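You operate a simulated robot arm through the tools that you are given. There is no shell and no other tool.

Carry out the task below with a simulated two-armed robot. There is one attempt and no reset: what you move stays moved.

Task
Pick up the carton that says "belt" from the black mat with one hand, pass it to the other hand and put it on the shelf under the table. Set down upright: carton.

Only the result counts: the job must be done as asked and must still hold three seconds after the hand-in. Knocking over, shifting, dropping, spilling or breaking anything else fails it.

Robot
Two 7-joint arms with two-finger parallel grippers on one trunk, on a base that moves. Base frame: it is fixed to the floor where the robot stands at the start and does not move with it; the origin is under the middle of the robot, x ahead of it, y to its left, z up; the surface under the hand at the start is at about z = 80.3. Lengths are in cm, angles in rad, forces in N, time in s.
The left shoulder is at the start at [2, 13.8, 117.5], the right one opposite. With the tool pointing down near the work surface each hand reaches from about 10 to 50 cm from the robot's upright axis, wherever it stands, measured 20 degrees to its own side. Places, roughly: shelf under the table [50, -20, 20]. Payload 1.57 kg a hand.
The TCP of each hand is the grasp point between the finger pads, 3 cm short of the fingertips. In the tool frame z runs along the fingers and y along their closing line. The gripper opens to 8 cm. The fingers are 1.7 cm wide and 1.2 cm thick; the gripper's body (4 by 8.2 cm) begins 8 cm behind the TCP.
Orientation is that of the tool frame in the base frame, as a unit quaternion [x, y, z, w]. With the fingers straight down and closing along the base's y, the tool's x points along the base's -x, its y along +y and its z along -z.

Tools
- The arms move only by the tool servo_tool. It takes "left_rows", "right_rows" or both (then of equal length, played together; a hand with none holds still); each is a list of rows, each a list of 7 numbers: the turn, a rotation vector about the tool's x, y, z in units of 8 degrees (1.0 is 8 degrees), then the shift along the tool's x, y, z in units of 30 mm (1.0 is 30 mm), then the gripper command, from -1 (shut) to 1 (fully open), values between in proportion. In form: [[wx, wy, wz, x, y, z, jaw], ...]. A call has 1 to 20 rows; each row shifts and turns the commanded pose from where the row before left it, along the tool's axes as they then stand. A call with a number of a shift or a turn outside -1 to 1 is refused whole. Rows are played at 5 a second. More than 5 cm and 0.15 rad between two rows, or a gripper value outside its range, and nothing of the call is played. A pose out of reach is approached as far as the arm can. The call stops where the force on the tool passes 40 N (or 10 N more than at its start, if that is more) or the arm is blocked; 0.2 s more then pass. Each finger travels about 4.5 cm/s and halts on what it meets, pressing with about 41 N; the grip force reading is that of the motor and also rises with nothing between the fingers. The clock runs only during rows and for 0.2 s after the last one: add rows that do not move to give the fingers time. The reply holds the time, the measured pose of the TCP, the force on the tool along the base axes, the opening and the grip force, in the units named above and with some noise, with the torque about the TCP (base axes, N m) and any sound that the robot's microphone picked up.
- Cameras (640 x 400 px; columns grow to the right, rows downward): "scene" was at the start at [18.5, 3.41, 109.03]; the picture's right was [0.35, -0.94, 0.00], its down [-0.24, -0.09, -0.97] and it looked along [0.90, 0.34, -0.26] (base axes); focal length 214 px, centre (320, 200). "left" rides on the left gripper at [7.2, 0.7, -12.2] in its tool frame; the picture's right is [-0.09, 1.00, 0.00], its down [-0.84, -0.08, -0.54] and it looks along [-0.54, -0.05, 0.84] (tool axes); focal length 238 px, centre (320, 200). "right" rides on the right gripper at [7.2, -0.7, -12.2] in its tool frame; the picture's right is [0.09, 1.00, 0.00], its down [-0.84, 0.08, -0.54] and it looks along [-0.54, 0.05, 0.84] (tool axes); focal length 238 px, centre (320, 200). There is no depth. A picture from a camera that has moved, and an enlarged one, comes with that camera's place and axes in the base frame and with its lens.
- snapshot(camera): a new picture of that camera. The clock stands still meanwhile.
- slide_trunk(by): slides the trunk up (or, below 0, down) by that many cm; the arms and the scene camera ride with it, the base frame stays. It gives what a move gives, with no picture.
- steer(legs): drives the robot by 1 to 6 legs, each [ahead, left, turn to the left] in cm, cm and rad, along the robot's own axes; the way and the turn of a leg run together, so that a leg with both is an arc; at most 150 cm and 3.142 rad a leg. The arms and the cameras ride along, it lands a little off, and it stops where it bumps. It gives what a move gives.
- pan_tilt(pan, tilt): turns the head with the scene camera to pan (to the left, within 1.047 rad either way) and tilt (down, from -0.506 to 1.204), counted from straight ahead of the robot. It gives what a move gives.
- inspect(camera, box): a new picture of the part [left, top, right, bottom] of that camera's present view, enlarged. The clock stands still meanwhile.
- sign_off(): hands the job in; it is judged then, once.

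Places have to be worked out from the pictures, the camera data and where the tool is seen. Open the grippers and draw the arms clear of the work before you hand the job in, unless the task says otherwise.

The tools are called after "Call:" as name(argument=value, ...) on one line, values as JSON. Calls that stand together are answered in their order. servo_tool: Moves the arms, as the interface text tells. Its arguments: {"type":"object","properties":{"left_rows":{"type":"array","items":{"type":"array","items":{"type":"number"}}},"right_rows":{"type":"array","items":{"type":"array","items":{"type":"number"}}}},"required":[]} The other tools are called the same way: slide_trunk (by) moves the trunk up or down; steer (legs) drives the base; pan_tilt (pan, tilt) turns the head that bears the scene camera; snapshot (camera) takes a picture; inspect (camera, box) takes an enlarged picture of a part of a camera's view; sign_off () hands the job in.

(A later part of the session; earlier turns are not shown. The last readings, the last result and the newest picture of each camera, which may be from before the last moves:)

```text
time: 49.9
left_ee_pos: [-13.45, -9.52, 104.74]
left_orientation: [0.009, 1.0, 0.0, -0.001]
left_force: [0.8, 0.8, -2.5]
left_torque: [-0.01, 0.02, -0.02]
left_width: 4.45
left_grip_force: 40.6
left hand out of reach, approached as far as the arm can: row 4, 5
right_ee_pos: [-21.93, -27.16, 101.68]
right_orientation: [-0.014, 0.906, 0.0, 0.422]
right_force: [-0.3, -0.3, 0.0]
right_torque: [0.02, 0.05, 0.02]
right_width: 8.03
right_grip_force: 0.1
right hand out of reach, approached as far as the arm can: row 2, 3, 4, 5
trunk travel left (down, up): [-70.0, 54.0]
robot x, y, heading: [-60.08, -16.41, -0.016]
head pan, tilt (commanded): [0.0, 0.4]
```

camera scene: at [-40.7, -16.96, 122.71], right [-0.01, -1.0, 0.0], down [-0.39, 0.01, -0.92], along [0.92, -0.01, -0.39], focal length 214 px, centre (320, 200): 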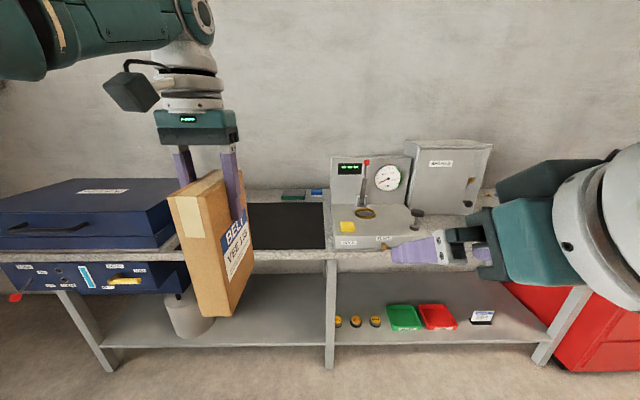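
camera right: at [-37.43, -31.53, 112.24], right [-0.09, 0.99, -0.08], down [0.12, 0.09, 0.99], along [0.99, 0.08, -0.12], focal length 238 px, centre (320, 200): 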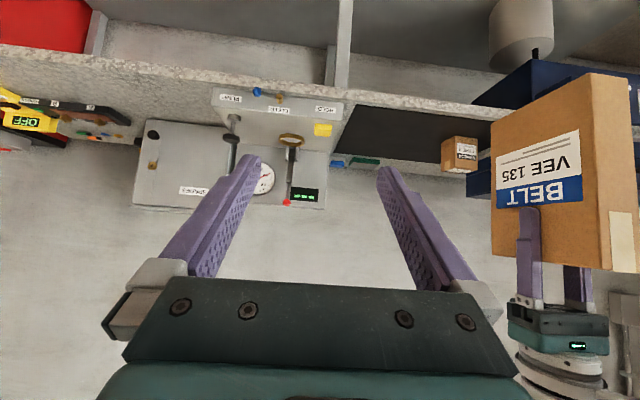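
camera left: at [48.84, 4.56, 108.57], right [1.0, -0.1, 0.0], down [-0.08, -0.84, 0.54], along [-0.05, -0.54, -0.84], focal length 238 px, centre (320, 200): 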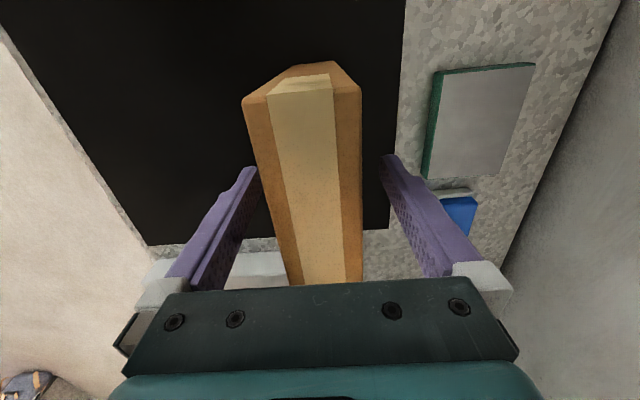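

The right arm is still hitting some limit and drifted left. I'll look at the right arm's configuration.

Call:
pan_tilt(pan=-0.6, tilt=0.0)

Call:
snapshot(camera="scene")

Call:
snapshot(camera="right")

```text
time: 50.9
left_ee_pos: [-13.5, -9.72, 104.81]
left_orientation: [0.011, 1.0, 0.001, -0.001]
left_force: [0.5, 1.1, -3.0]
left_torque: [-0.01, -0.01, -0.02]
left_width: 4.46
left_grip_force: 40.8
right_ee_pos: [-22.04, -27.2, 101.6]
right_orientation: [-0.014, 0.907, 0.0, 0.421]
right_force: [1.0, -0.7, -0.9]
right_torque: [0.01, -0.05, -0.06]
right_width: 7.98
right_grip_force: 0.0
trunk travel left (down, up): [-70.0, 54.0]
robot x, y, heading: [-59.57, -16.84, -0.014]
head pan, tilt (commanded): [-0.6, 0.0]
```

```text
taken
camera scene: at [-42.6, -22.02, 126.4], right [-0.58, -0.82, 0.0], down [0.0, 0.0, -1.0], along [0.82, -0.58, 0.0], focal length 214 px, centre (320, 200)
```

scene: 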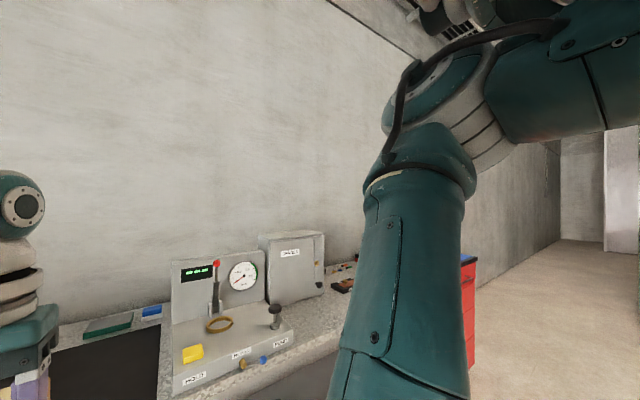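

```text
taken
camera right: at [-36.04, -28.31, 104.02], right [-0.09, 0.99, -0.08], down [0.12, 0.09, 0.99], along [0.99, 0.08, -0.13], focal length 238 px, centre (320, 200)
```

right: 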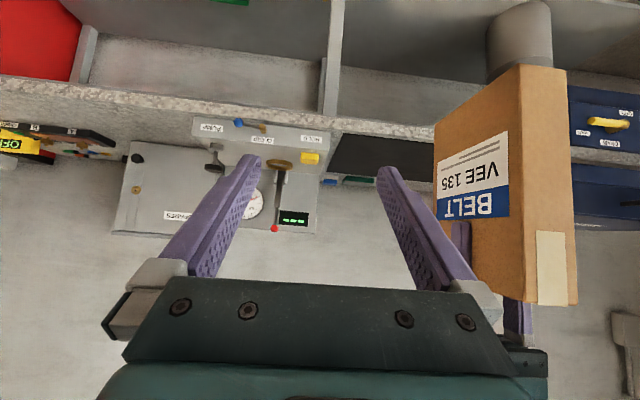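

The right elbow is high and folded, so pointing straight ahead so close to the body is awkward. I'll instead do the hand-over with the right hand yawed about 60° to the left, so its wrist is further from the shoulder; first the right yaw.

Call:
servo_tool(right_rows=[[-0.766, 0, -0.643, 0, 0, 0, 1], [-0.766, 0, -0.643, 0, 0, 0, 1], [-0.766, 0, -0.643, 0, 0, 0, 1], [-0.766, 0, -0.643, 0, 0, 0, 1], [0, 0, 0, 0, 0, 0, 1]])

```text
time: 52.1
left_ee_pos: [-13.62, -9.57, 104.85]
left_orientation: [0.011, 1.0, 0.001, -0.002]
left_force: [0.3, -0.9, -2.5]
left_torque: [-0.03, -0.01, -0.03]
left_width: 4.45
left_grip_force: 40.2
right_ee_pos: [-22.69, -17.35, 105.68]
right_orientation: [-0.203, 0.89, 0.122, 0.39]
right_force: [-0.1, -0.4, -0.8]
right_torque: [-0.01, 0.02, -0.01]
right_width: 8.0
right_grip_force: 0.1
right hand out of reach, approached as far as the arm can: row 1, 2, 3, 4
trunk travel left (down, up): [-70.0, 54.0]
robot x, y, heading: [-59.65, -16.77, -0.015]
head pan, tilt (commanded): [-0.6, 0.0]
```

The right hand drifted toward the carton because the arm sits at a joint limit. I'll tip it back down while moving it away to the right, and then rebuild the posture in a better order (yaw first with the hand down, then pitch).

Call:
servo_tool(right_rows=[[0, 0.9, 0, 0.22, -0.74, -0.31, 1], [0, 0.9, 0, 0.22, -0.74, -0.31, 1], [0, 0.9, 0, 0.22, -0.74, -0.31, 1], [0, 0.9, 0, 0.22, -0.74, -0.31, 1], [0, 0, 0, 0, 0, 0, 1]])

```text
time: 53.3
left_ee_pos: [-13.56, -9.62, 104.85]
left_orientation: [0.01, 1.0, 0.001, -0.001]
left_force: [-0.1, 0.2, -3.0]
left_torque: [0.0, -0.02, 0.01]
left_width: 4.47
left_grip_force: 41.1
right_ee_pos: [-20.96, -29.76, 107.03]
right_orientation: [-0.24, 0.955, 0.047, 0.167]
right_force: [-0.4, 0.1, 0.1]
right_torque: [0.02, 0.01, 0.02]
right_width: 8.0
right_grip_force: 0.0
trunk travel left (down, up): [-70.0, 54.0]
robot x, y, heading: [-59.5, -16.82, -0.021]
head pan, tilt (commanded): [-0.6, 0.0]
```

That posture is free again. Now I'll bring the right hand to straight down and yaw it so that it will face left.

Call:
servo_tool(right_rows=[[0, 0.83, 0, 0, 0, 0, 1], [0, 0.83, 0, 0, 0, 0, 1], [0, 0.83, 0, 0, 0, 0, 1], [0, 0, -0.95, 0, 0, 0, 1], [0, 0, -0.95, 0, 0, 0, 1], [0, 0, -0.95, 0, 0, 0, 1], [0, 0, -0.95, 0, 0, 0, 1], [0, 0, -0.95, 0, 0, 0, 1], [0, 0, -0.95, 0, 0, 0, 1], [0, 0, -0.95, 0, 0, 0, 1], [0, 0, -0.95, 0, 0, 0, 1], [0, 0, 0, 0, 0, 0, 1]])

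```text
time: 55.9
left_ee_pos: [-13.46, -9.65, 104.74]
left_orientation: [0.01, 1.0, 0.001, -0.002]
left_force: [0.6, 0.8, -2.3]
left_torque: [-0.01, 0.02, 0.0]
left_width: 4.49
left_grip_force: 41.3
right_ee_pos: [-20.97, -29.81, 106.97]
right_orientation: [-0.371, 0.929, 0.005, 0.0]
right_force: [0.5, -1.1, 0.0]
right_torque: [0.0, 0.01, 0.01]
right_width: 8.03
right_grip_force: 0.1
right hand out of reach, approached as far as the arm can: row 6, 7, 8, 9, 10, 11
trunk travel left (down, up): [-70.0, 54.0]
robot x, y, heading: [-59.91, -16.77, -0.013]
head pan, tilt (commanded): [-0.6, 0.0]
```

The right hand's yaw to the left is limited to about 43°, and strong forward pitch needs the wrist further from the shoulder. I'll use a milder hand-over: right hand yawed 15° left and tilted 40° forward from vertical, further out; first yaw back and lower.

Call:
servo_tool(right_rows=[[0, 0, 0.9, 0, 0, 0.4, 1], [0, 0, 0.9, 0, 0, 0.4, 1], [0, 0, 0.9, 0, 0, 0.4, 1], [0, 0, 0.85, 0, 0, 0.4, 1], [0, 0, 0, -0.7, -0.18, 0, 1], [0, 0, 0, -0.7, -0.18, 0, 1], [0, 0, 0, 0, 0, 0, 1]])

Call:
servo_tool(right_rows=[[0, -0.8, 0, 0, 0, 0, 1], [0, -0.8, 0, 0, 0, 0, 1], [0, -0.8, 0, 0, 0, 0, 1], [0, -0.8, 0, 0, 0, 0, 1], [0, 0, 0, 0, 0, 0, 1]])

```text
time: 57.5
left_ee_pos: [-13.53, -9.61, 104.74]
left_orientation: [0.01, 1.0, 0.0, -0.001]
left_force: [-0.6, 0.2, -2.5]
left_torque: [0.01, 0.01, -0.01]
left_width: 4.47
left_grip_force: 41.1
right_ee_pos: [-16.85, -29.8, 102.21]
right_orientation: [-0.131, 0.991, 0.005, 0.0]
right_force: [0.2, 0.0, -0.6]
right_torque: [0.0, 0.04, -0.01]
right_width: 8.02
right_grip_force: 0.1
trunk travel left (down, up): [-70.0, 54.0]
robot x, y, heading: [-59.96, -16.49, -0.012]
head pan, tilt (commanded): [-0.6, 0.0]
```

```text
time: 58.7
left_ee_pos: [-13.45, -9.5, 104.87]
left_orientation: [0.011, 1.0, 0.001, -0.002]
left_force: [-0.1, -0.4, -3.9]
left_torque: [0.01, 0.02, 0.0]
left_width: 4.48
left_grip_force: 41.1
right_ee_pos: [-16.75, -29.72, 102.17]
right_orientation: [-0.127, 0.967, 0.034, 0.219]
right_force: [-0.5, 1.4, -0.1]
right_torque: [0.03, 0.01, -0.02]
right_width: 8.01
right_grip_force: 0.0
trunk travel left (down, up): [-70.0, 54.0]
robot x, y, heading: [-59.48, -16.73, -0.012]
head pan, tilt (commanded): [-0.6, 0.0]
```

Good, no limit so far (26° tilt). I'll continue to about 42°.

Call:
servo_tool(right_rows=[[0, -0.7, 0, 0, 0, 0, 1], [0, -0.7, 0, 0, 0, 0, 1], [0, -0.7, 0, 0, 0, 0, 1], [0, 0, 0, 0, 0, 0, 1]])

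Call:
pan_tilt(pan=0.0, tilt=0.3)

Call:
snapshot(camera="scene")

Call:
snapshot(camera="right")

```text
time: 59.7
left_ee_pos: [-13.5, -9.6, 104.78]
left_orientation: [0.01, 1.0, 0.0, -0.002]
left_force: [-0.8, 0.5, -3.0]
left_torque: [0.01, -0.02, -0.04]
left_width: 4.49
left_grip_force: 41.5
right_ee_pos: [-16.58, -29.65, 102.19]
right_orientation: [-0.121, 0.924, 0.053, 0.359]
right_force: [-0.4, -0.2, 0.4]
right_torque: [-0.03, -0.02, 0.02]
right_width: 7.99
right_grip_force: 0.1
trunk travel left (down, up): [-70.0, 54.0]
robot x, y, heading: [-59.54, -17.1, -0.015]
head pan, tilt (commanded): [-0.6, 0.0]
```

```text
time: 60.7
left_ee_pos: [-13.57, -9.53, 104.78]
left_orientation: [0.011, 1.0, 0.001, -0.001]
left_force: [0.1, -0.2, -2.7]
left_torque: [-0.02, -0.05, -0.01]
left_width: 4.47
left_grip_force: 41.9
right_ee_pos: [-16.59, -29.72, 102.14]
right_orientation: [-0.121, 0.924, 0.052, 0.358]
right_force: [1.1, -0.9, 0.1]
right_torque: [-0.01, -0.01, 0.01]
right_width: 8.02
right_grip_force: 0.1
trunk travel left (down, up): [-70.0, 54.0]
robot x, y, heading: [-59.68, -16.87, -0.016]
head pan, tilt (commanded): [0.0, 0.3]
```

```text
taken
camera scene: at [-40.62, -16.98, 123.64], right [-0.02, -1.0, 0.0], down [-0.3, 0.0, -0.96], along [0.96, -0.01, -0.3], focal length 214 px, centre (320, 200)
```

scene: 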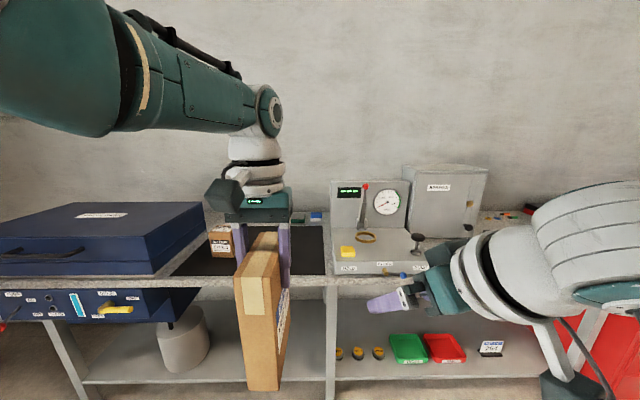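

```text
taken
camera right: at [-29.65, -34.01, 106.44], right [-0.33, 0.94, -0.05], down [0.23, 0.13, 0.97], along [0.92, 0.3, -0.26], focal length 238 px, centre (320, 200)
```

right: 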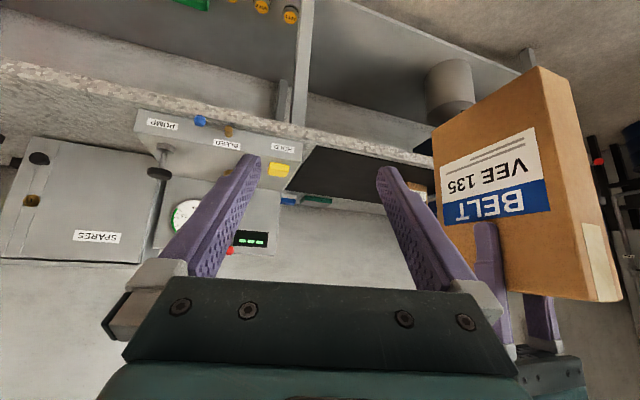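

The right hand now points 16° left and 47° below horizontal without hitting limits. I'll move it to a pre-approach point behind and above the carton's near edge; the final approach will be along the finger direction.

Call:
servo_tool(right_rows=[[0, 0, 0, 0.065, 0.745, -0.37, 1], [0, 0, 0, 0.065, 0.745, -0.37, 1], [0, 0, 0, 0.065, 0.745, -0.37, 1], [0, 0, 0, 0.065, 0.745, -0.37, 1], [0, 0, 0, 0.065, 0.745, -0.37, 1], [0, 0, 0, 0.065, 0.745, -0.37, 1], [0, 0, 0, 0, 0, 0, 1]])

Call:
snapshot(camera="scene")

Call:
snapshot(camera="right")

```text
time: 62.3
left_ee_pos: [-13.41, -9.6, 104.83]
left_orientation: [0.011, 1.0, 0.001, -0.001]
left_force: [-0.1, 0.2, -2.7]
left_torque: [-0.02, 0.02, -0.03]
left_width: 4.48
left_grip_force: 40.9
right_ee_pos: [-24.68, -19.31, 106.31]
right_orientation: [-0.108, 0.926, 0.039, 0.359]
right_force: [0.0, -0.1, 0.6]
right_torque: [0.0, -0.01, 0.01]
right_width: 7.99
right_grip_force: 0.0
trunk travel left (down, up): [-70.0, 54.0]
robot x, y, heading: [-59.56, -16.32, -0.012]
head pan, tilt (commanded): [0.0, 0.3]
```

```text
taken
camera scene: at [-40.62, -17.02, 123.73], right [-0.02, -1.0, 0.0], down [-0.29, 0.01, -0.96], along [0.96, -0.02, -0.29], focal length 214 px, centre (320, 200)
```

scene: 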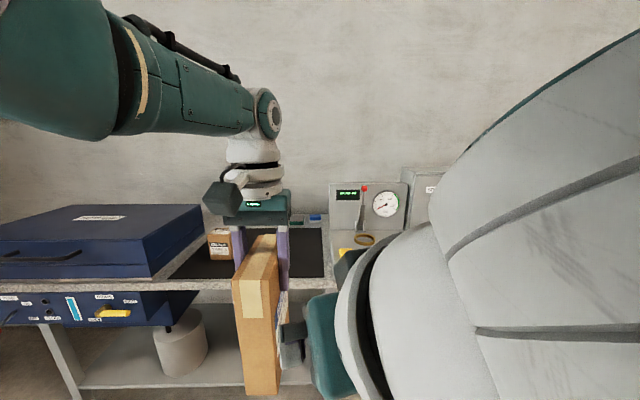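

```text
taken
camera right: at [-37.74, -23.07, 110.46], right [-0.29, 0.95, -0.07], down [0.23, 0.14, 0.96], along [0.93, 0.27, -0.26], focal length 238 px, centre (320, 200)
```

right: 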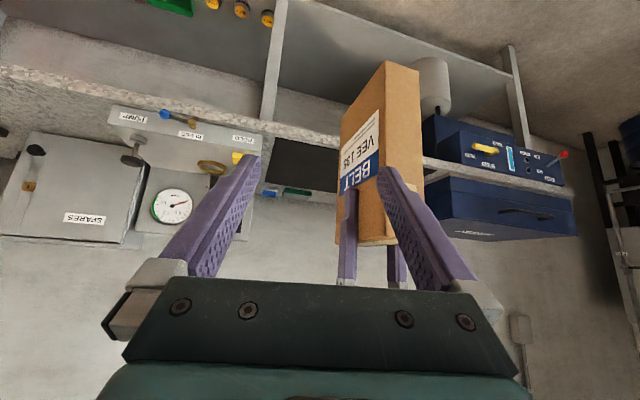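

The right hand stands just behind and right of the carton's near edge. Now I'll bring the carton over in front of it with the left hand (to about y -17) and yaw it 14° to line up.

Call:
servo_tool(left_rows=[[0, 0, 0, 0.2, -0.6, 0, -1], [0, 0, 0, 0.2, -0.6, 0, -1], [0, 0, 0, 0.2, -0.6, 0, -1], [0, 0, 0, 0.1, -0.65, 0, -1], [0, 0, -0.6, 0, 0, 0, -1], [0, 0, -0.6, 0, 0, 0, -1], [0, 0, -0.59, 0, 0, 0, -1], [0, 0, 0, 0, 0, 0, -1]])

Call:
snapshot(camera="scene")

Call:
snapshot(camera="right")

```text
time: 64.1
left_ee_pos: [-16.18, -16.41, 104.74]
left_orientation: [-0.115, 0.993, 0.0, -0.002]
left_force: [-0.2, 0.5, -3.4]
left_torque: [-0.02, -0.04, 0.0]
left_width: 4.46
left_grip_force: 41.2
left hand out of reach, approached as far as the arm can: row 4
right_ee_pos: [-24.65, -19.21, 106.06]
right_orientation: [-0.111, 0.926, 0.04, 0.359]
right_force: [-0.2, 0.2, 0.1]
right_torque: [0.04, -0.01, 0.05]
right_width: 7.99
right_grip_force: 0.0
trunk travel left (down, up): [-70.0, 54.0]
robot x, y, heading: [-59.84, -16.98, -0.014]
head pan, tilt (commanded): [0.0, 0.3]
```

```text
taken
camera scene: at [-40.63, -17.21, 123.72], right [-0.04, -1.0, 0.0], down [-0.29, 0.01, -0.96], along [0.96, -0.04, -0.29], focal length 214 px, centre (320, 200)
```

scene: 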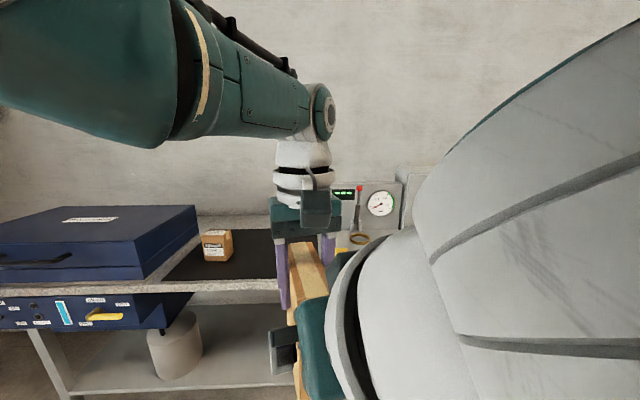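

```text
taken
camera right: at [-37.88, -22.99, 110.4], right [-0.3, 0.95, -0.07], down [0.23, 0.14, 0.96], along [0.93, 0.27, -0.26], focal length 238 px, centre (320, 200)
```

right: 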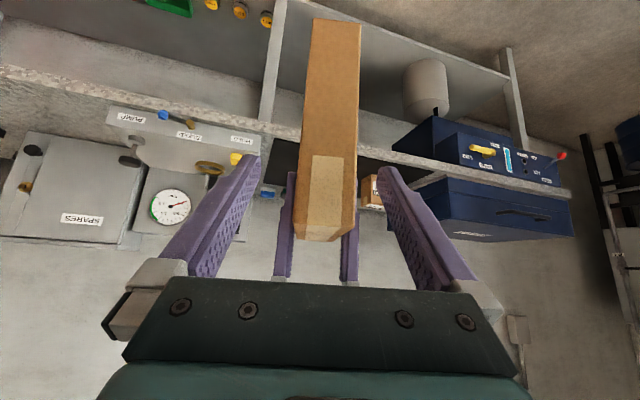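

The carton's near edge is nearly centred between the right fingers (about 0.7 cm to the left), with matching yaw. I'll shift the right hand 0.7 cm left and advance 6 cm along the fingers, then check.

Call:
servo_tool(right_rows=[[0, 0, 0, 0, 0.24, 0, 1], [0, 0, 0, 0, 0, 0.5, 1], [0, 0, 0, 0, 0, 0.5, 1], [0, 0, 0, 0, 0, 0.5, 1], [0, 0, 0, 0, 0, 0.5, 1], [0, 0, 0, 0, 0, 0, 1]])

Call:
snapshot(camera="right")

Call:
snapshot(camera="scene")

Call:
snapshot(camera="left")

```text
time: 65.5
left_ee_pos: [-16.21, -16.61, 104.75]
left_orientation: [-0.115, 0.993, 0.001, -0.001]
left_force: [0.5, -0.2, -2.9]
left_torque: [-0.04, -0.01, -0.03]
left_width: 4.47
left_grip_force: 40.9
right_ee_pos: [-21.62, -16.41, 101.96]
right_orientation: [-0.12, 0.924, 0.052, 0.358]
right_force: [-0.7, -0.6, -0.2]
right_torque: [0.0, 0.02, -0.02]
right_width: 7.98
right_grip_force: 0.1
trunk travel left (down, up): [-70.0, 54.0]
robot x, y, heading: [-59.94, -16.77, -0.016]
head pan, tilt (commanded): [0.0, 0.3]
```

```text
taken
camera right: at [-34.65, -20.72, 106.27], right [-0.33, 0.94, -0.05], down [0.23, 0.13, 0.97], along [0.92, 0.3, -0.26], focal length 238 px, centre (320, 200)
```

right: 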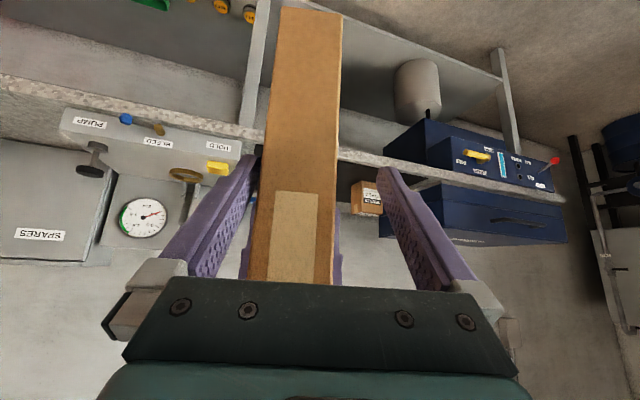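

```text
taken
camera scene: at [-40.62, -16.96, 123.64], right [-0.01, -1.0, 0.0], down [-0.3, 0.0, -0.96], along [0.96, -0.01, -0.3], focal length 214 px, centre (320, 200)
```

scene: 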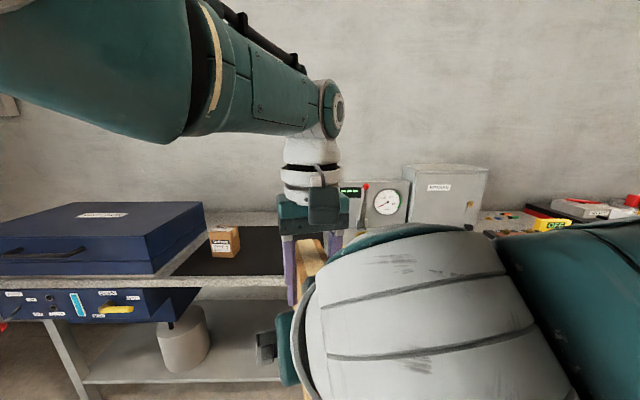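

```text
taken
camera left: at [-23.22, -17.41, 116.94], right [-0.14, 0.99, 0.0], down [0.83, 0.11, 0.54], along [0.53, 0.08, -0.84], focal length 238 px, centre (320, 200)
```

left: 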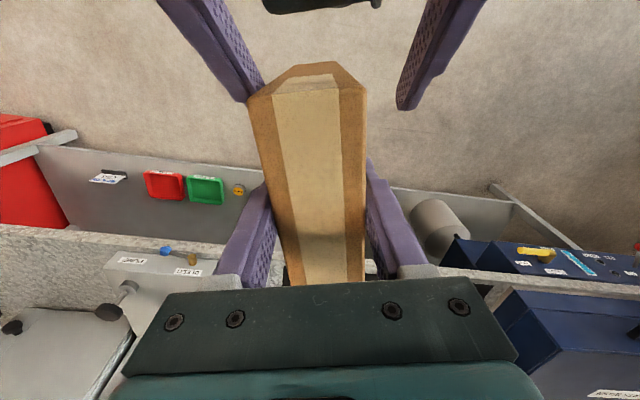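

The right hand's tracking settled about 1.4 cm too far left and 2.7° more yaw than the carton. I'll correct both before advancing.

Call:
servo_tool(right_rows=[[0.115, 0, 0.125, 0, -0.24, 0, 1], [0.115, 0, 0.125, 0, -0.24, 0, 1], [0, 0, 0, 0, 0, 0, 1]])

Call:
snapshot(camera="left")

Call:
snapshot(camera="right")

```text
time: 66.3
left_ee_pos: [-16.2, -16.44, 104.69]
left_orientation: [-0.115, 0.993, 0.001, -0.001]
left_force: [0.2, 0.3, -2.0]
left_torque: [0.02, -0.01, -0.02]
left_width: 4.45
left_grip_force: 41.3
right_ee_pos: [-21.13, -17.83, 101.98]
right_orientation: [-0.099, 0.927, 0.043, 0.359]
right_force: [0.3, 0.5, 0.7]
right_torque: [0.02, -0.01, -0.01]
right_width: 7.97
right_grip_force: 0.1
trunk travel left (down, up): [-70.0, 54.0]
robot x, y, heading: [-59.69, -16.82, -0.014]
head pan, tilt (commanded): [0.0, 0.3]
```

```text
taken
camera left: at [-23.22, -17.41, 116.94], right [-0.14, 0.99, 0.0], down [0.83, 0.11, 0.54], along [0.53, 0.08, -0.84], focal length 238 px, centre (320, 200)
```

left: 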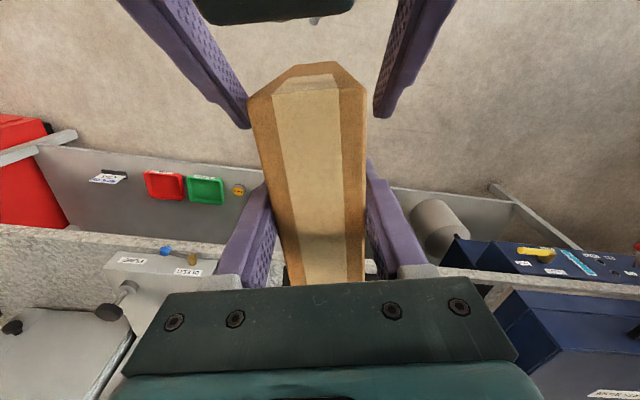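

```text
taken
camera right: at [-34.39, -21.46, 106.23], right [-0.28, 0.96, -0.05], down [0.23, 0.12, 0.97], along [0.93, 0.26, -0.26], focal length 238 px, centre (320, 200)
```

right: 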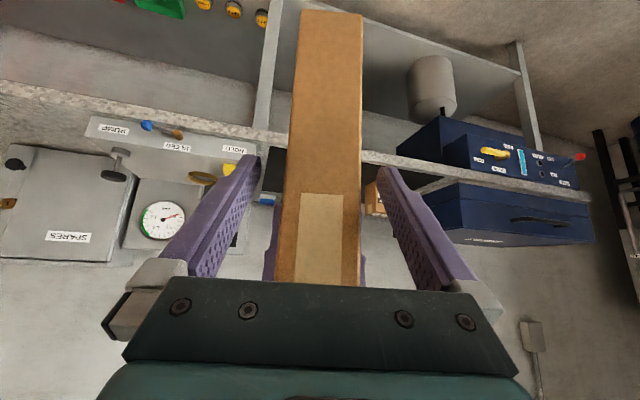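

Aligned now: lateral offset about 0.2 cm and yaw matches. I'll advance another 3.6 cm along the fingers.

Call:
servo_tool(right_rows=[[0, 0, 0, 0, 0.07, 0.3, 1], [0, 0, 0, 0, 0, 0.3, 1], [0, 0, 0, 0, 0, 0.3, 1], [0, 0, 0, 0, 0, 0.3, 1], [0, 0, 0, 0, 0, 0, 1]])

Call:
snapshot(camera="left")

Call:
snapshot(camera="right")

Call:
snapshot(camera="scene")

```text
time: 67.5
left_ee_pos: [-15.96, -16.37, 104.53]
left_orientation: [-0.115, 0.993, 0.002, 0.001]
left_force: [13.5, 4.0, -18.0]
left_torque: [-0.17, -0.5, -0.25]
left_width: 4.46
left_grip_force: 41.7
right_ee_pos: [-18.9, -16.97, 99.41]
right_orientation: [-0.1, 0.927, 0.045, 0.359]
right_force: [-12.7, -4.5, 14.7]
right_torque: [0.51, -0.69, 0.23]
right_width: 8.01
right_grip_force: 0.0
trunk travel left (down, up): [-70.0, 54.0]
robot x, y, heading: [-59.82, -16.48, -0.014]
head pan, tilt (commanded): [0.0, 0.3]
```

```text
taken
camera left: at [-23.17, -17.33, 116.88], right [-0.14, 0.99, 0.0], down [0.83, 0.11, 0.54], along [0.54, 0.08, -0.84], focal length 238 px, centre (320, 200)
```

left: 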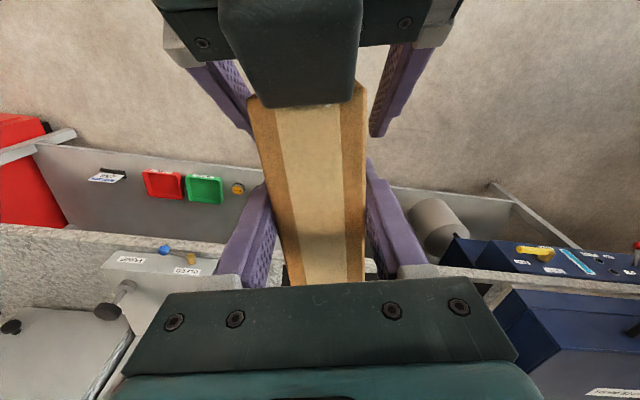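

```text
taken
camera right: at [-32.17, -20.67, 103.58], right [-0.28, 0.96, -0.05], down [0.23, 0.12, 0.97], along [0.93, 0.26, -0.26], focal length 238 px, centre (320, 200)
```

right: 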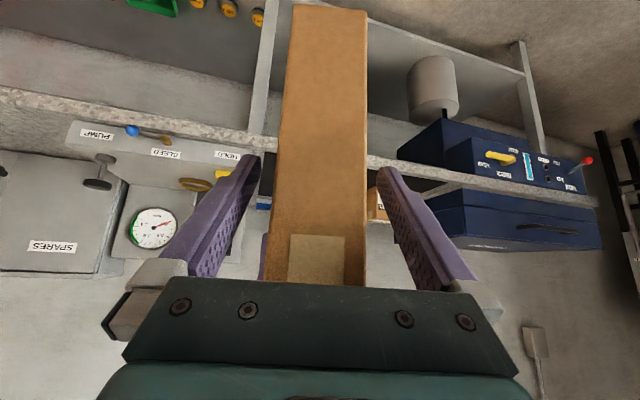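

```text
taken
camera scene: at [-40.62, -16.97, 123.64], right [-0.01, -1.0, 0.0], down [-0.3, 0.0, -0.96], along [0.96, -0.01, -0.3], focal length 214 px, centre (320, 200)
```

scene: 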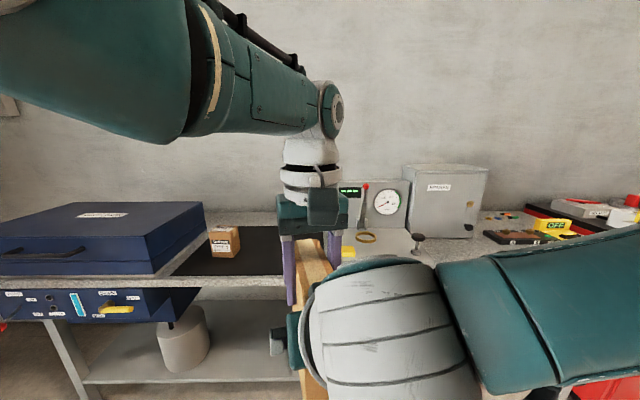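

The right gripper's body touched the carton's top corner (about 18 N). I'll back off 0.9 cm along the fingers to relieve it.

Call:
servo_tool(right_rows=[[0, 0, 0, 0, 0, -0.15, 1], [0, 0, 0, 0, 0, -0.15, 1], [0, 0, 0, 0, 0, 0, 1]])

Call:
snapshot(camera="left")

```text
time: 68.3
left_ee_pos: [-16.26, -16.52, 104.79]
left_orientation: [-0.115, 0.993, 0.0, -0.002]
left_force: [-1.3, 0.4, -3.1]
left_torque: [0.04, -0.02, 0.0]
left_width: 4.47
left_grip_force: 41.0
right_ee_pos: [-19.49, -17.19, 100.07]
right_orientation: [-0.099, 0.927, 0.043, 0.359]
right_force: [0.3, 0.5, 0.1]
right_torque: [-0.02, -0.03, -0.01]
right_width: 7.98
right_grip_force: 0.0
trunk travel left (down, up): [-70.0, 54.0]
robot x, y, heading: [-59.67, -16.7, -0.015]
head pan, tilt (commanded): [0.0, 0.3]
```

```text
taken
camera left: at [-23.23, -17.43, 116.96], right [-0.14, 0.99, 0.0], down [0.83, 0.11, 0.54], along [0.53, 0.08, -0.84], focal length 238 px, centre (320, 200)
```

left: 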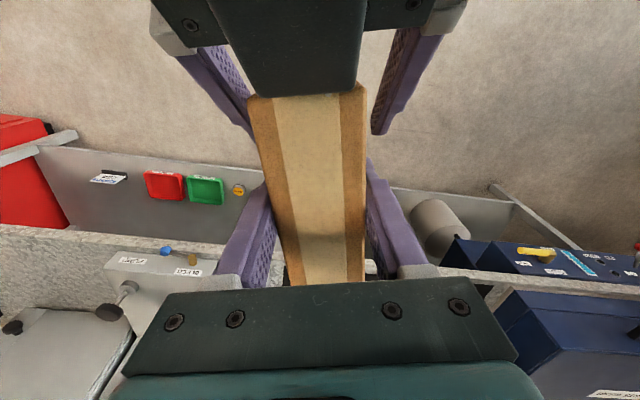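

The contact is relieved and the right fingers straddle the carton with its near third between the pads (lateral error <0.1 cm). I'll close the right gripper while the left keeps holding.

Call:
servo_tool(right_rows=[[0, 0, 0, 0, 0, 0, -1], [0, 0, 0, 0, 0, 0, -1], [0, 0, 0, 0, 0, 0, -1], [0, 0, 0, 0, 0, 0, -1], [0, 0, 0, 0, 0, 0, -1], [0, 0, 0, 0, 0, 0, -1]], left_rows=[[0, 0, 0, 0, 0, 0, -1], [0, 0, 0, 0, 0, 0, -1], [0, 0, 0, 0, 0, 0, -1], [0, 0, 0, 0, 0, 0, -1], [0, 0, 0, 0, 0, 0, -1], [0, 0, 0, 0, 0, 0, -1]])

Call:
snapshot(camera="right")

Call:
snapshot(camera="left")

```text
time: 69.7
left_ee_pos: [-16.0, -16.3, 104.72]
left_orientation: [-0.115, 0.993, 0.001, -0.001]
left_force: [-1.3, 8.5, -1.0]
left_torque: [-0.4, 0.27, -0.89]
left_width: 4.47
left_grip_force: 40.9
right_ee_pos: [-19.51, -17.32, 99.9]
right_orientation: [-0.099, 0.927, 0.042, 0.36]
right_force: [1.0, -9.1, -0.1]
right_torque: [0.84, -0.15, 0.61]
right_width: 4.48
right_grip_force: 40.5
trunk travel left (down, up): [-70.0, 54.0]
robot x, y, heading: [-60.06, -17.01, -0.014]
head pan, tilt (commanded): [0.0, 0.3]
```

```text
taken
camera right: at [-32.71, -20.84, 104.26], right [-0.28, 0.96, -0.05], down [0.23, 0.12, 0.97], along [0.93, 0.26, -0.26], focal length 238 px, centre (320, 200)
```

right: 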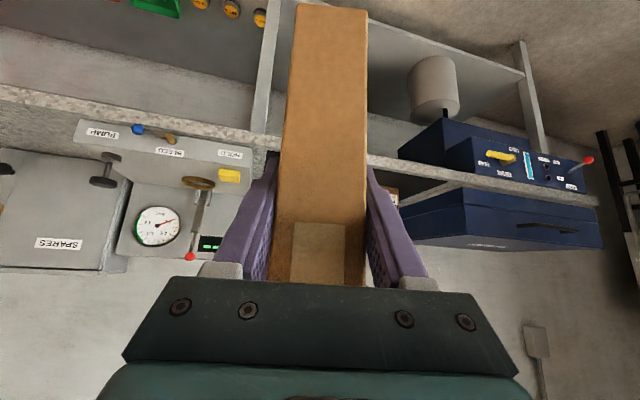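

```text
taken
camera left: at [-23.22, -17.37, 116.93], right [-0.14, 0.99, 0.0], down [0.83, 0.11, 0.54], along [0.53, 0.08, -0.84], focal length 238 px, centre (320, 200)
```

left: 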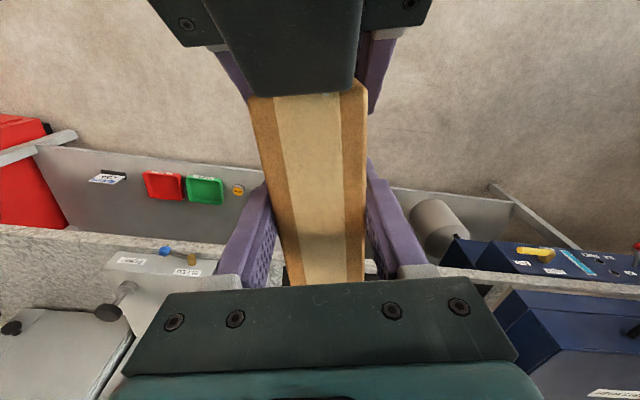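

Both hands hold the carton (4.48 cm, ~41 N each). I'll now open the left gripper and check that the right hand keeps the carton.

Call:
servo_tool(left_rows=[[0, 0, 0, 0, 0, 0, -0.3], [0, 0, 0, 0, 0, 0, 0.3], [0, 0, 0, 0, 0, 0, 1], [0, 0, 0, 0, 0, 0, 1], [0, 0, 0, 0, 0, 0, 1]], right_rows=[[0, 0, 0, 0, 0, 0, -1], [0, 0, 0, 0, 0, 0, -1], [0, 0, 0, 0, 0, 0, -1], [0, 0, 0, 0, 0, 0, -1], [0, 0, 0, 0, 0, 0, -1]])

Call:
snapshot(camera="left")

```text
time: 70.9
left_ee_pos: [-16.0, -16.39, 104.62]
left_orientation: [-0.115, 0.993, 0.001, -0.001]
left_force: [-0.4, 0.4, 0.0]
left_torque: [-0.01, -0.01, 0.0]
left_width: 8.01
left_grip_force: 0.1
right_ee_pos: [-19.42, -17.15, 99.99]
right_orientation: [-0.099, 0.927, 0.043, 0.359]
right_force: [0.1, 0.8, -0.1]
right_torque: [-0.01, 0.12, 0.02]
right_width: 4.49
right_grip_force: 40.8
trunk travel left (down, up): [-70.0, 54.0]
robot x, y, heading: [-59.61, -17.01, -0.017]
head pan, tilt (commanded): [0.0, 0.3]
```

```text
taken
camera left: at [-23.22, -17.41, 116.95], right [-0.14, 0.99, 0.0], down [0.83, 0.11, 0.54], along [0.53, 0.08, -0.84], focal length 238 px, centre (320, 200)
```

left: 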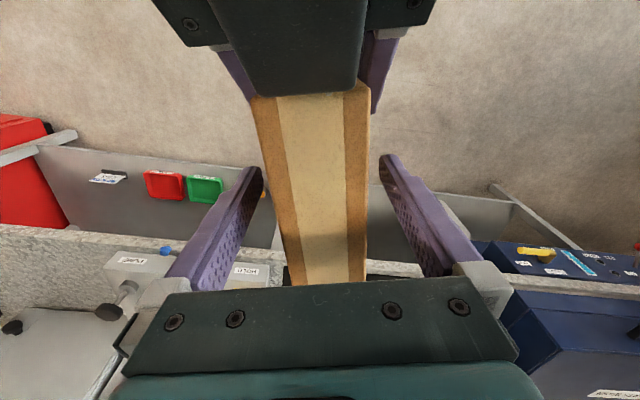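

The right hand carries the carton alone. I'll lift the left hand straight up and away.

Call:
servo_tool(left_rows=[[0, 0, 0, 0, 0, -0.6, 1], [0, 0, 0, 0, 0, -0.8, 1], [0, 0, 0, 0, 0, -0.9, 1], [0, 0, 0, 0, 0, -0.6, 1], [0, 0, 0, 0, 0, 0, 1]])

Call:
snapshot(camera="left")

Call:
snapshot(camera="scene")

```text
time: 72.1
left_ee_pos: [-15.84, -16.65, 113.53]
left_orientation: [-0.115, 0.993, 0.0, -0.001]
left_force: [0.7, 0.0, 1.0]
left_torque: [-0.01, 0.01, -0.01]
left_width: 8.02
left_grip_force: 0.0
left hand out of reach, approached as far as the arm can: row 1, 3
right_ee_pos: [-19.52, -17.21, 99.98]
right_orientation: [-0.099, 0.927, 0.043, 0.359]
right_force: [0.3, -0.2, -0.7]
right_torque: [0.01, 0.12, -0.01]
right_width: 4.5
right_grip_force: 41.0
trunk travel left (down, up): [-70.0, 54.0]
robot x, y, heading: [-59.75, -16.76, -0.01]
head pan, tilt (commanded): [0.0, 0.3]
```

```text
taken
camera left: at [-22.95, -17.57, 125.72], right [-0.14, 0.99, 0.0], down [0.83, 0.11, 0.54], along [0.53, 0.08, -0.84], focal length 238 px, centre (320, 200)
```

left: 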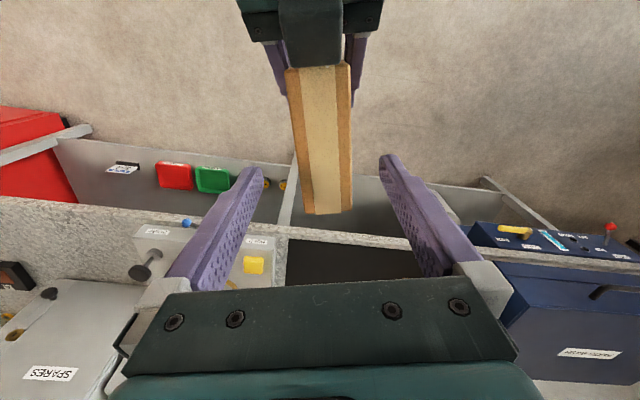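

```text
taken
camera scene: at [-40.62, -16.96, 123.64], right [-0.01, -1.0, 0.0], down [-0.3, 0.0, -0.96], along [0.96, -0.01, -0.3], focal length 214 px, centre (320, 200)
```

scene: 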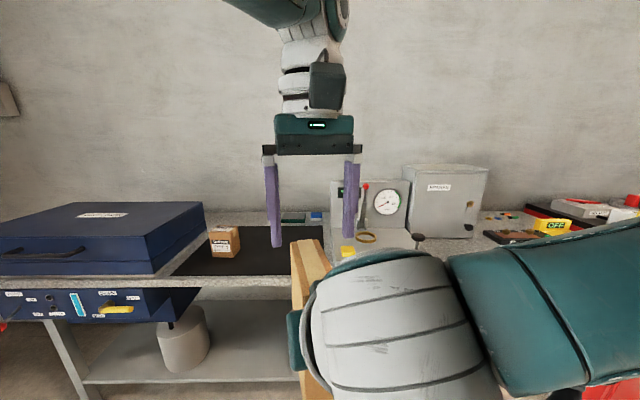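

The carton is firmly in the right hand, and the left fingertips clear its top by about 2 cm. I'll move the left hand away to the left and pull it back toward the robot.

Call:
servo_tool(left_rows=[[0, 0, 0, 0, 0.8, -0.1, 1], [0, 0, 0, 0, 1, 0, 1], [0, 0, 0, 0, 1, 0, 1], [0, 0, 0, 0, 1, 0, 1], [0, 0, 0, 0.3, 0.9, 0, 1], [0, 0, 0, 0.3, 0.9, 0, 1], [0, 0, 0, 0.3, 0.9, 0, 1], [0, 0, 0, 0.3, 0.9, 0, 1], [0, 0, 0, 0.4, 0.9, 0, 1], [0, 0, 0, 0.4, 0.9, 0, 1]])

Call:
snapshot(camera="scene")

```text
time: 74.3
left_ee_pos: [-12.23, 6.27, 113.65]
left_orientation: [-0.109, 0.994, 0.007, -0.013]
left_force: [-0.1, 1.1, 0.0]
left_torque: [0.01, 0.0, 0.02]
left_width: 8.01
left_grip_force: 0.1
left hand out of reach, approached as far as the arm can: row 1, 2, 3, 4, 5, 6, 7, 8, 9, 10
right_ee_pos: [-19.54, -17.0, 100.05]
right_orientation: [-0.099, 0.927, 0.043, 0.36]
right_force: [-0.6, -0.2, 0.4]
right_torque: [-0.01, 0.15, -0.02]
right_width: 4.49
right_grip_force: 41.0
trunk travel left (down, up): [-70.0, 54.0]
robot x, y, heading: [-59.6, -16.79, -0.014]
head pan, tilt (commanded): [0.0, 0.3]
```

```text
taken
camera scene: at [-40.62, -16.96, 123.64], right [-0.01, -1.0, 0.0], down [-0.3, 0.0, -0.96], along [0.96, -0.01, -0.3], focal length 214 px, centre (320, 200)
```

scene: 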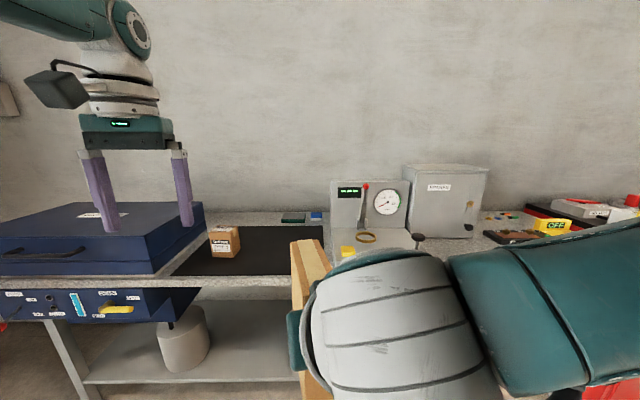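

The left hand was at its upper limit; it's clear of the carton now. I'll lower it 9 cm and pull it back toward the robot and a little left.

Call:
servo_tool(left_rows=[[0, 0, 0, 0, 0.5, 0.8, 1], [0, 0, 0, 0, 0.5, 0.8, 1], [0, 0, 0, 0, 0.5, 0.8, 1], [0, 0, 0, 0, 0.5, 0.8, 1], [0, 0, 0, 1, 0.35, 0, 1], [0, 0, 0, 1, 0.35, 0, 1], [0, 0, 0, 1, 0.35, 0, 1], [0, 0, 0, 1, 0.35, 0, 1], [0, 0, 0, 1, 0.35, 0, 1], [0, 0, 0, 1, 0.35, 0, 1], [0, 0, 0, 1, 0.35, 0, 1]])

```text
time: 76.7
left_ee_pos: [-15.65, 20.04, 101.95]
left_orientation: [-0.116, 0.993, 0.0, -0.002]
left_force: [0.1, 0.2, -1.2]
left_torque: [0.0, 0.0, -0.01]
left_width: 8.02
left_grip_force: 0.0
left hand out of reach, approached as far as the arm can: row 1, 5, 6, 7, 8, 9, 10, 11
right_ee_pos: [-19.55, -17.19, 100.01]
right_orientation: [-0.099, 0.927, 0.042, 0.359]
right_force: [0.6, -0.8, 0.1]
right_torque: [0.0, 0.09, 0.01]
right_width: 4.48
right_grip_force: 40.9
trunk travel left (down, up): [-70.0, 54.0]
robot x, y, heading: [-59.94, -16.79, -0.013]
head pan, tilt (commanded): [0.0, 0.3]
```

The left hand's yaw seems to hinder the retraction. I'll turn it back clockwise to its start yaw and then retract.

Call:
servo_tool(left_rows=[[0, 0, 0.85, 0, 0, 0, 1], [0, 0, 0.85, 0, 0, 0, 1], [0, 0, 0, 0.8, 0.3, 0, 1], [0, 0, 0, 0.8, 0.3, 0, 1], [0, 0, 0, 0.8, 0.3, 0, 1], [0, 0, 0, 0.8, 0.3, 0, 1], [0, 0, 0, 0.8, 0.3, 0, 1], [0, 0, 0, 0.8, 0.3, 0, 1]])

Call:
pan_tilt(pan=0.6, tilt=0.1)

Call:
snapshot(camera="scene")

```text
time: 78.5
left_ee_pos: [-22.19, 30.24, 99.76]
left_orientation: [0.004, 1.0, -0.001, -0.002]
left_force: [0.0, 0.5, 0.8]
left_torque: [-0.03, 0.01, -0.01]
left_width: 7.97
left_grip_force: 0.0
left hand out of reach, approached as far as the arm can: row 3, 4, 5, 6, 7, 8
right_ee_pos: [-19.54, -17.09, 100.03]
right_orientation: [-0.098, 0.927, 0.043, 0.359]
right_force: [0.3, -0.4, -0.2]
right_torque: [-0.05, 0.11, 0.0]
right_width: 4.48
right_grip_force: 40.8
trunk travel left (down, up): [-70.0, 54.0]
robot x, y, heading: [-59.51, -16.68, -0.018]
head pan, tilt (commanded): [0.0, 0.3]
```

```text
time: 79.5
left_ee_pos: [-22.08, 30.1, 99.91]
left_orientation: [0.003, 1.0, 0.0, -0.001]
left_force: [-0.5, 0.7, 0.6]
left_torque: [0.0, 0.01, 0.03]
left_width: 8.01
left_grip_force: 0.1
right_ee_pos: [-19.45, -17.07, 100.06]
right_orientation: [-0.098, 0.927, 0.043, 0.359]
right_force: [-0.5, 0.5, 0.9]
right_torque: [-0.01, 0.09, 0.02]
right_width: 4.48
right_grip_force: 40.9
trunk travel left (down, up): [-70.0, 54.0]
robot x, y, heading: [-59.48, -17.04, -0.014]
head pan, tilt (commanded): [0.6, 0.099]
```

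```text
taken
camera scene: at [-42.29, -11.75, 125.5], right [0.55, -0.83, 0.0], down [-0.08, -0.06, -0.99], along [0.83, 0.55, -0.1], focal length 214 px, centre (320, 200)
```

scene: 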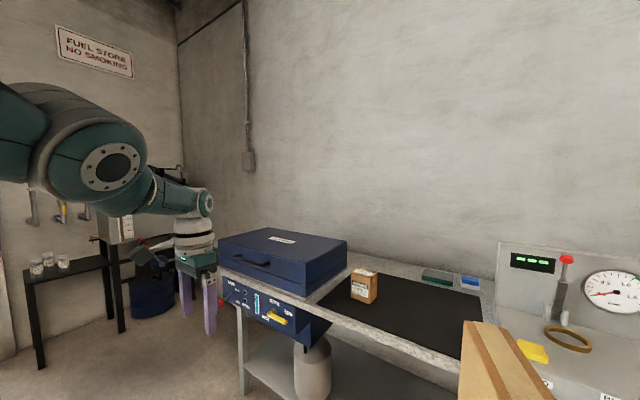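

The left arm swung far out to the left with the elbow nearly straight. I'll pull it in along the line toward its own shoulder instead.

Call:
servo_tool(left_rows=[[0, 0, 0, 0.6, -0.6, 0, 1], [0, 0, 0, 0.6, -0.6, 0, 1], [0, 0, 0, 0.6, -0.6, 0, 1], [0, 0, 0, 0.6, -0.6, 0, 1]])

```text
time: 80.5
left_ee_pos: [-21.9, 28.51, 96.94]
left_orientation: [0.004, 1.0, 0.002, -0.002]
left_force: [-0.6, -0.5, -0.6]
left_torque: [0.0, 0.01, 0.06]
left_width: 7.99
left_grip_force: 0.2
left hand out of reach, approached as far as the arm can: row 1, 2, 3, 4
right_ee_pos: [-19.49, -17.09, 99.96]
right_orientation: [-0.099, 0.927, 0.043, 0.359]
right_force: [0.1, -0.6, -0.1]
right_torque: [-0.02, 0.11, 0.02]
right_width: 4.49
right_grip_force: 41.2
trunk travel left (down, up): [-70.0, 54.0]
robot x, y, heading: [-59.76, -16.92, -0.018]
head pan, tilt (commanded): [0.6, 0.099]
```

Still stuck at full stretch. Retraction worked earlier with the hand yawed 90° clockwise, so I'll turn the left hand that way first.

Call:
servo_tool(left_rows=[[0, 0, 0.9, 0, 0, 0, 1], [0, 0, 0.9, 0, 0, 0, 1], [0, 0, 0.9, 0, 0, 0, 1], [0, 0, 0.9, 0, 0, 0, 1], [0, 0, 0.9, 0, 0, 0, 1], [0, 0, 0.9, 0, 0, 0, 1], [0, 0, 0, 0, 0, 0, 1]])

```text
time: 82.1
left_ee_pos: [-21.82, 28.56, 97.06]
left_orientation: [0.373, 0.928, 0.0, -0.002]
left_force: [0.1, 0.2, 0.8]
left_torque: [0.01, 0.0, 0.01]
left_width: 8.01
left_grip_force: 0.1
right_ee_pos: [-19.49, -17.13, 99.96]
right_orientation: [-0.099, 0.927, 0.044, 0.359]
right_force: [-0.1, -0.1, 0.5]
right_torque: [-0.03, 0.09, -0.04]
right_width: 4.5
right_grip_force: 41.0
trunk travel left (down, up): [-70.0, 54.0]
robot x, y, heading: [-59.77, -16.73, -0.012]
head pan, tilt (commanded): [0.6, 0.099]
```

Yawed 43° without trouble; now I'll try pulling in along the tool's -y, which points toward the left shoulder.

Call:
servo_tool(left_rows=[[0, 0, 0, 0, -0.6, 0, 1], [0, 0, 0, 0, -0.6, 0, 1], [0, 0, 0, 0, -0.6, 0, 1]])

```text
time: 82.9
left_ee_pos: [-21.88, 28.03, 96.21]
left_orientation: [0.372, 0.928, 0.0, -0.001]
left_force: [-0.2, -0.3, -0.2]
left_torque: [0.03, 0.05, 0.02]
left_width: 8.04
left_grip_force: 0.1
left hand out of reach, approached as far as the arm can: row 1, 2, 3
right_ee_pos: [-19.46, -17.18, 99.98]
right_orientation: [-0.1, 0.927, 0.044, 0.359]
right_force: [-1.3, 0.5, 0.3]
right_torque: [-0.05, 0.08, 0.03]
right_width: 4.48
right_grip_force: 40.7
trunk travel left (down, up): [-70.0, 54.0]
robot x, y, heading: [-59.69, -16.73, -0.014]
head pan, tilt (commanded): [0.6, 0.099]
```

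I'll try stronger pulls along the exact line to the shoulder (including a little upward), to get the elbow out of its stretched state.

Call:
servo_tool(left_rows=[[0, 0, 0, 0, -1, -0.4, 1], [0, 0, 0, 0, -1, -0.4, 1], [0, 0, 0, 0, -1, -0.4, 1], [0, 0, 0, 0, -1, -0.4, 1], [0, 0, 0, 0, -1, -0.4, 1], [0, 0, 0, 0, -1, -0.4, 1], [0, 0, 0, 0, -1, -0.4, 1], [0, 0, 0, 0, -1, -0.4, 1]])

Call:
snapshot(camera="scene")

```text
time: 84.7
left_ee_pos: [-17.87, 22.57, 98.31]
left_orientation: [0.371, 0.929, 0.0, -0.002]
left_force: [-0.4, -0.3, 0.7]
left_torque: [0.0, 0.02, -0.01]
left_width: 7.96
left_grip_force: 0.0
left hand out of reach, approached as far as the arm can: row 1, 2, 3, 4, 5, 6, 7, 8
right_ee_pos: [-19.46, -17.06, 99.91]
right_orientation: [-0.099, 0.927, 0.043, 0.359]
right_force: [-0.5, 0.1, 0.4]
right_torque: [-0.02, 0.09, -0.02]
right_width: 4.53
right_grip_force: 41.3
trunk travel left (down, up): [-70.0, 54.0]
robot x, y, heading: [-59.42, -16.65, -0.007]
head pan, tilt (commanded): [0.6, 0.099]
```

```text
taken
camera scene: at [-42.29, -11.75, 125.5], right [0.55, -0.83, 0.0], down [-0.08, -0.06, -0.99], along [0.83, 0.55, -0.1], focal length 214 px, centre (320, 200)
```

scene: 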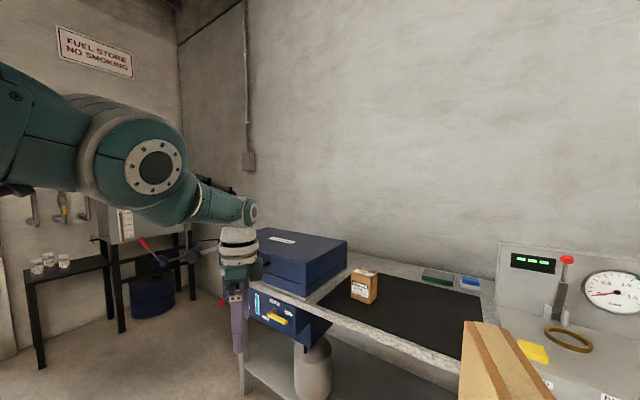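

It slides along the stretched-arm sphere instead of folding. I'll bring the left hand back to the spot ahead of its shoulder where it folded well before (about 46 ahead, 14 left), keeping clear of the carton, and retract from there.

Call:
servo_tool(left_rows=[[0, 0, 0, -0.76, -0.56, -0.36, 1], [0, 0, 0, -0.76, -0.56, -0.36, 1], [0, 0, 0, -0.76, -0.56, -0.36, 1], [0, 0, 0, -0.76, -0.56, -0.36, 1], [0, 0, 0, -0.76, -0.56, -0.36, 1], [0, 0, 0, -0.76, -0.56, -0.36, 1], [0, 0, 0, -0.76, -0.56, -0.36, 1]])

```text
time: 86.3
left_ee_pos: [-11.87, 3.88, 105.25]
left_orientation: [0.371, 0.929, 0.0, -0.002]
left_force: [-0.6, -0.4, 0.5]
left_torque: [0.0, 0.01, 0.01]
left_width: 8.01
left_grip_force: 0.1
left hand out of reach, approached as far as the arm can: row 1, 2, 3, 4
right_ee_pos: [-19.42, -17.19, 100.05]
right_orientation: [-0.099, 0.927, 0.043, 0.359]
right_force: [0.2, -0.3, -0.1]
right_torque: [-0.03, 0.1, -0.01]
right_width: 4.49
right_grip_force: 41.0
trunk travel left (down, up): [-70.0, 54.0]
robot x, y, heading: [-59.71, -16.61, -0.013]
head pan, tilt (commanded): [0.6, 0.099]
```

Now the last rows were reached normally. I'll retract straight back from here.

Call:
servo_tool(left_rows=[[0, 0, 0, 0.5, -0.5, 0, 1], [0, 0, 0, 0.7, -0.66, 0, 1], [0, 0, 0, 0.7, -0.66, 0, 1], [0, 0, 0, 0.7, -0.66, 0, 1]])

```text
time: 87.3
left_ee_pos: [-12.24, 3.82, 103.39]
left_orientation: [0.371, 0.929, 0.001, -0.003]
left_force: [-0.3, -0.4, -0.4]
left_torque: [0.0, -0.02, 0.0]
left_width: 7.99
left_grip_force: 0.1
left hand out of reach, approached as far as the arm can: row 1, 2, 3, 4
right_ee_pos: [-19.57, -17.15, 100.1]
right_orientation: [-0.099, 0.927, 0.043, 0.359]
right_force: [-0.5, 0.3, 0.2]
right_torque: [-0.01, 0.08, 0.0]
right_width: 4.49
right_grip_force: 40.8
trunk travel left (down, up): [-70.0, 54.0]
robot x, y, heading: [-59.58, -16.93, -0.018]
head pan, tilt (commanded): [0.6, 0.099]
```

The geometry fits a fully stretched elbow (singular). I'll slide the hand down the sphere and then straight up, which bent the elbow in the earlier test, and then retract.

Call:
servo_tool(left_rows=[[0, 0, 0, 0.2, -0.2, 0.8, 1], [0, 0, 0, 0.2, -0.2, 0.8, 1], [0, 0, 0, 0.2, -0.2, 0.8, 1], [0, 0, 0, 0.2, -0.2, 0.8, 1], [0, 0, 0, 0.1, -0.1, -0.8, 1], [0, 0, 0, 0.1, -0.1, -0.8, 1], [0, 0, 0, 0.1, -0.1, -0.8, 1], [0, 0, 0, 0.2, -0.2, -0.8, 1], [0, 0, 0, 0.2, -0.2, -0.6, 1]])

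```text
time: 89.3
left_ee_pos: [-12.16, 3.86, 103.6]
left_orientation: [0.372, 0.928, 0.0, -0.003]
left_force: [1.1, 0.1, -0.5]
left_torque: [-0.01, 0.0, 0.0]
left_width: 8.01
left_grip_force: 0.0
left hand out of reach, approached as far as the arm can: row 2, 5, 6, 7, 8, 9
right_ee_pos: [-19.46, -17.17, 99.97]
right_orientation: [-0.099, 0.927, 0.043, 0.359]
right_force: [-0.5, -0.3, -0.8]
right_torque: [0.0, 0.1, 0.01]
right_width: 4.49
right_grip_force: 41.3
trunk travel left (down, up): [-70.0, 54.0]
robot x, y, heading: [-59.7, -16.62, -0.012]
head pan, tilt (commanded): [0.6, 0.099]
```

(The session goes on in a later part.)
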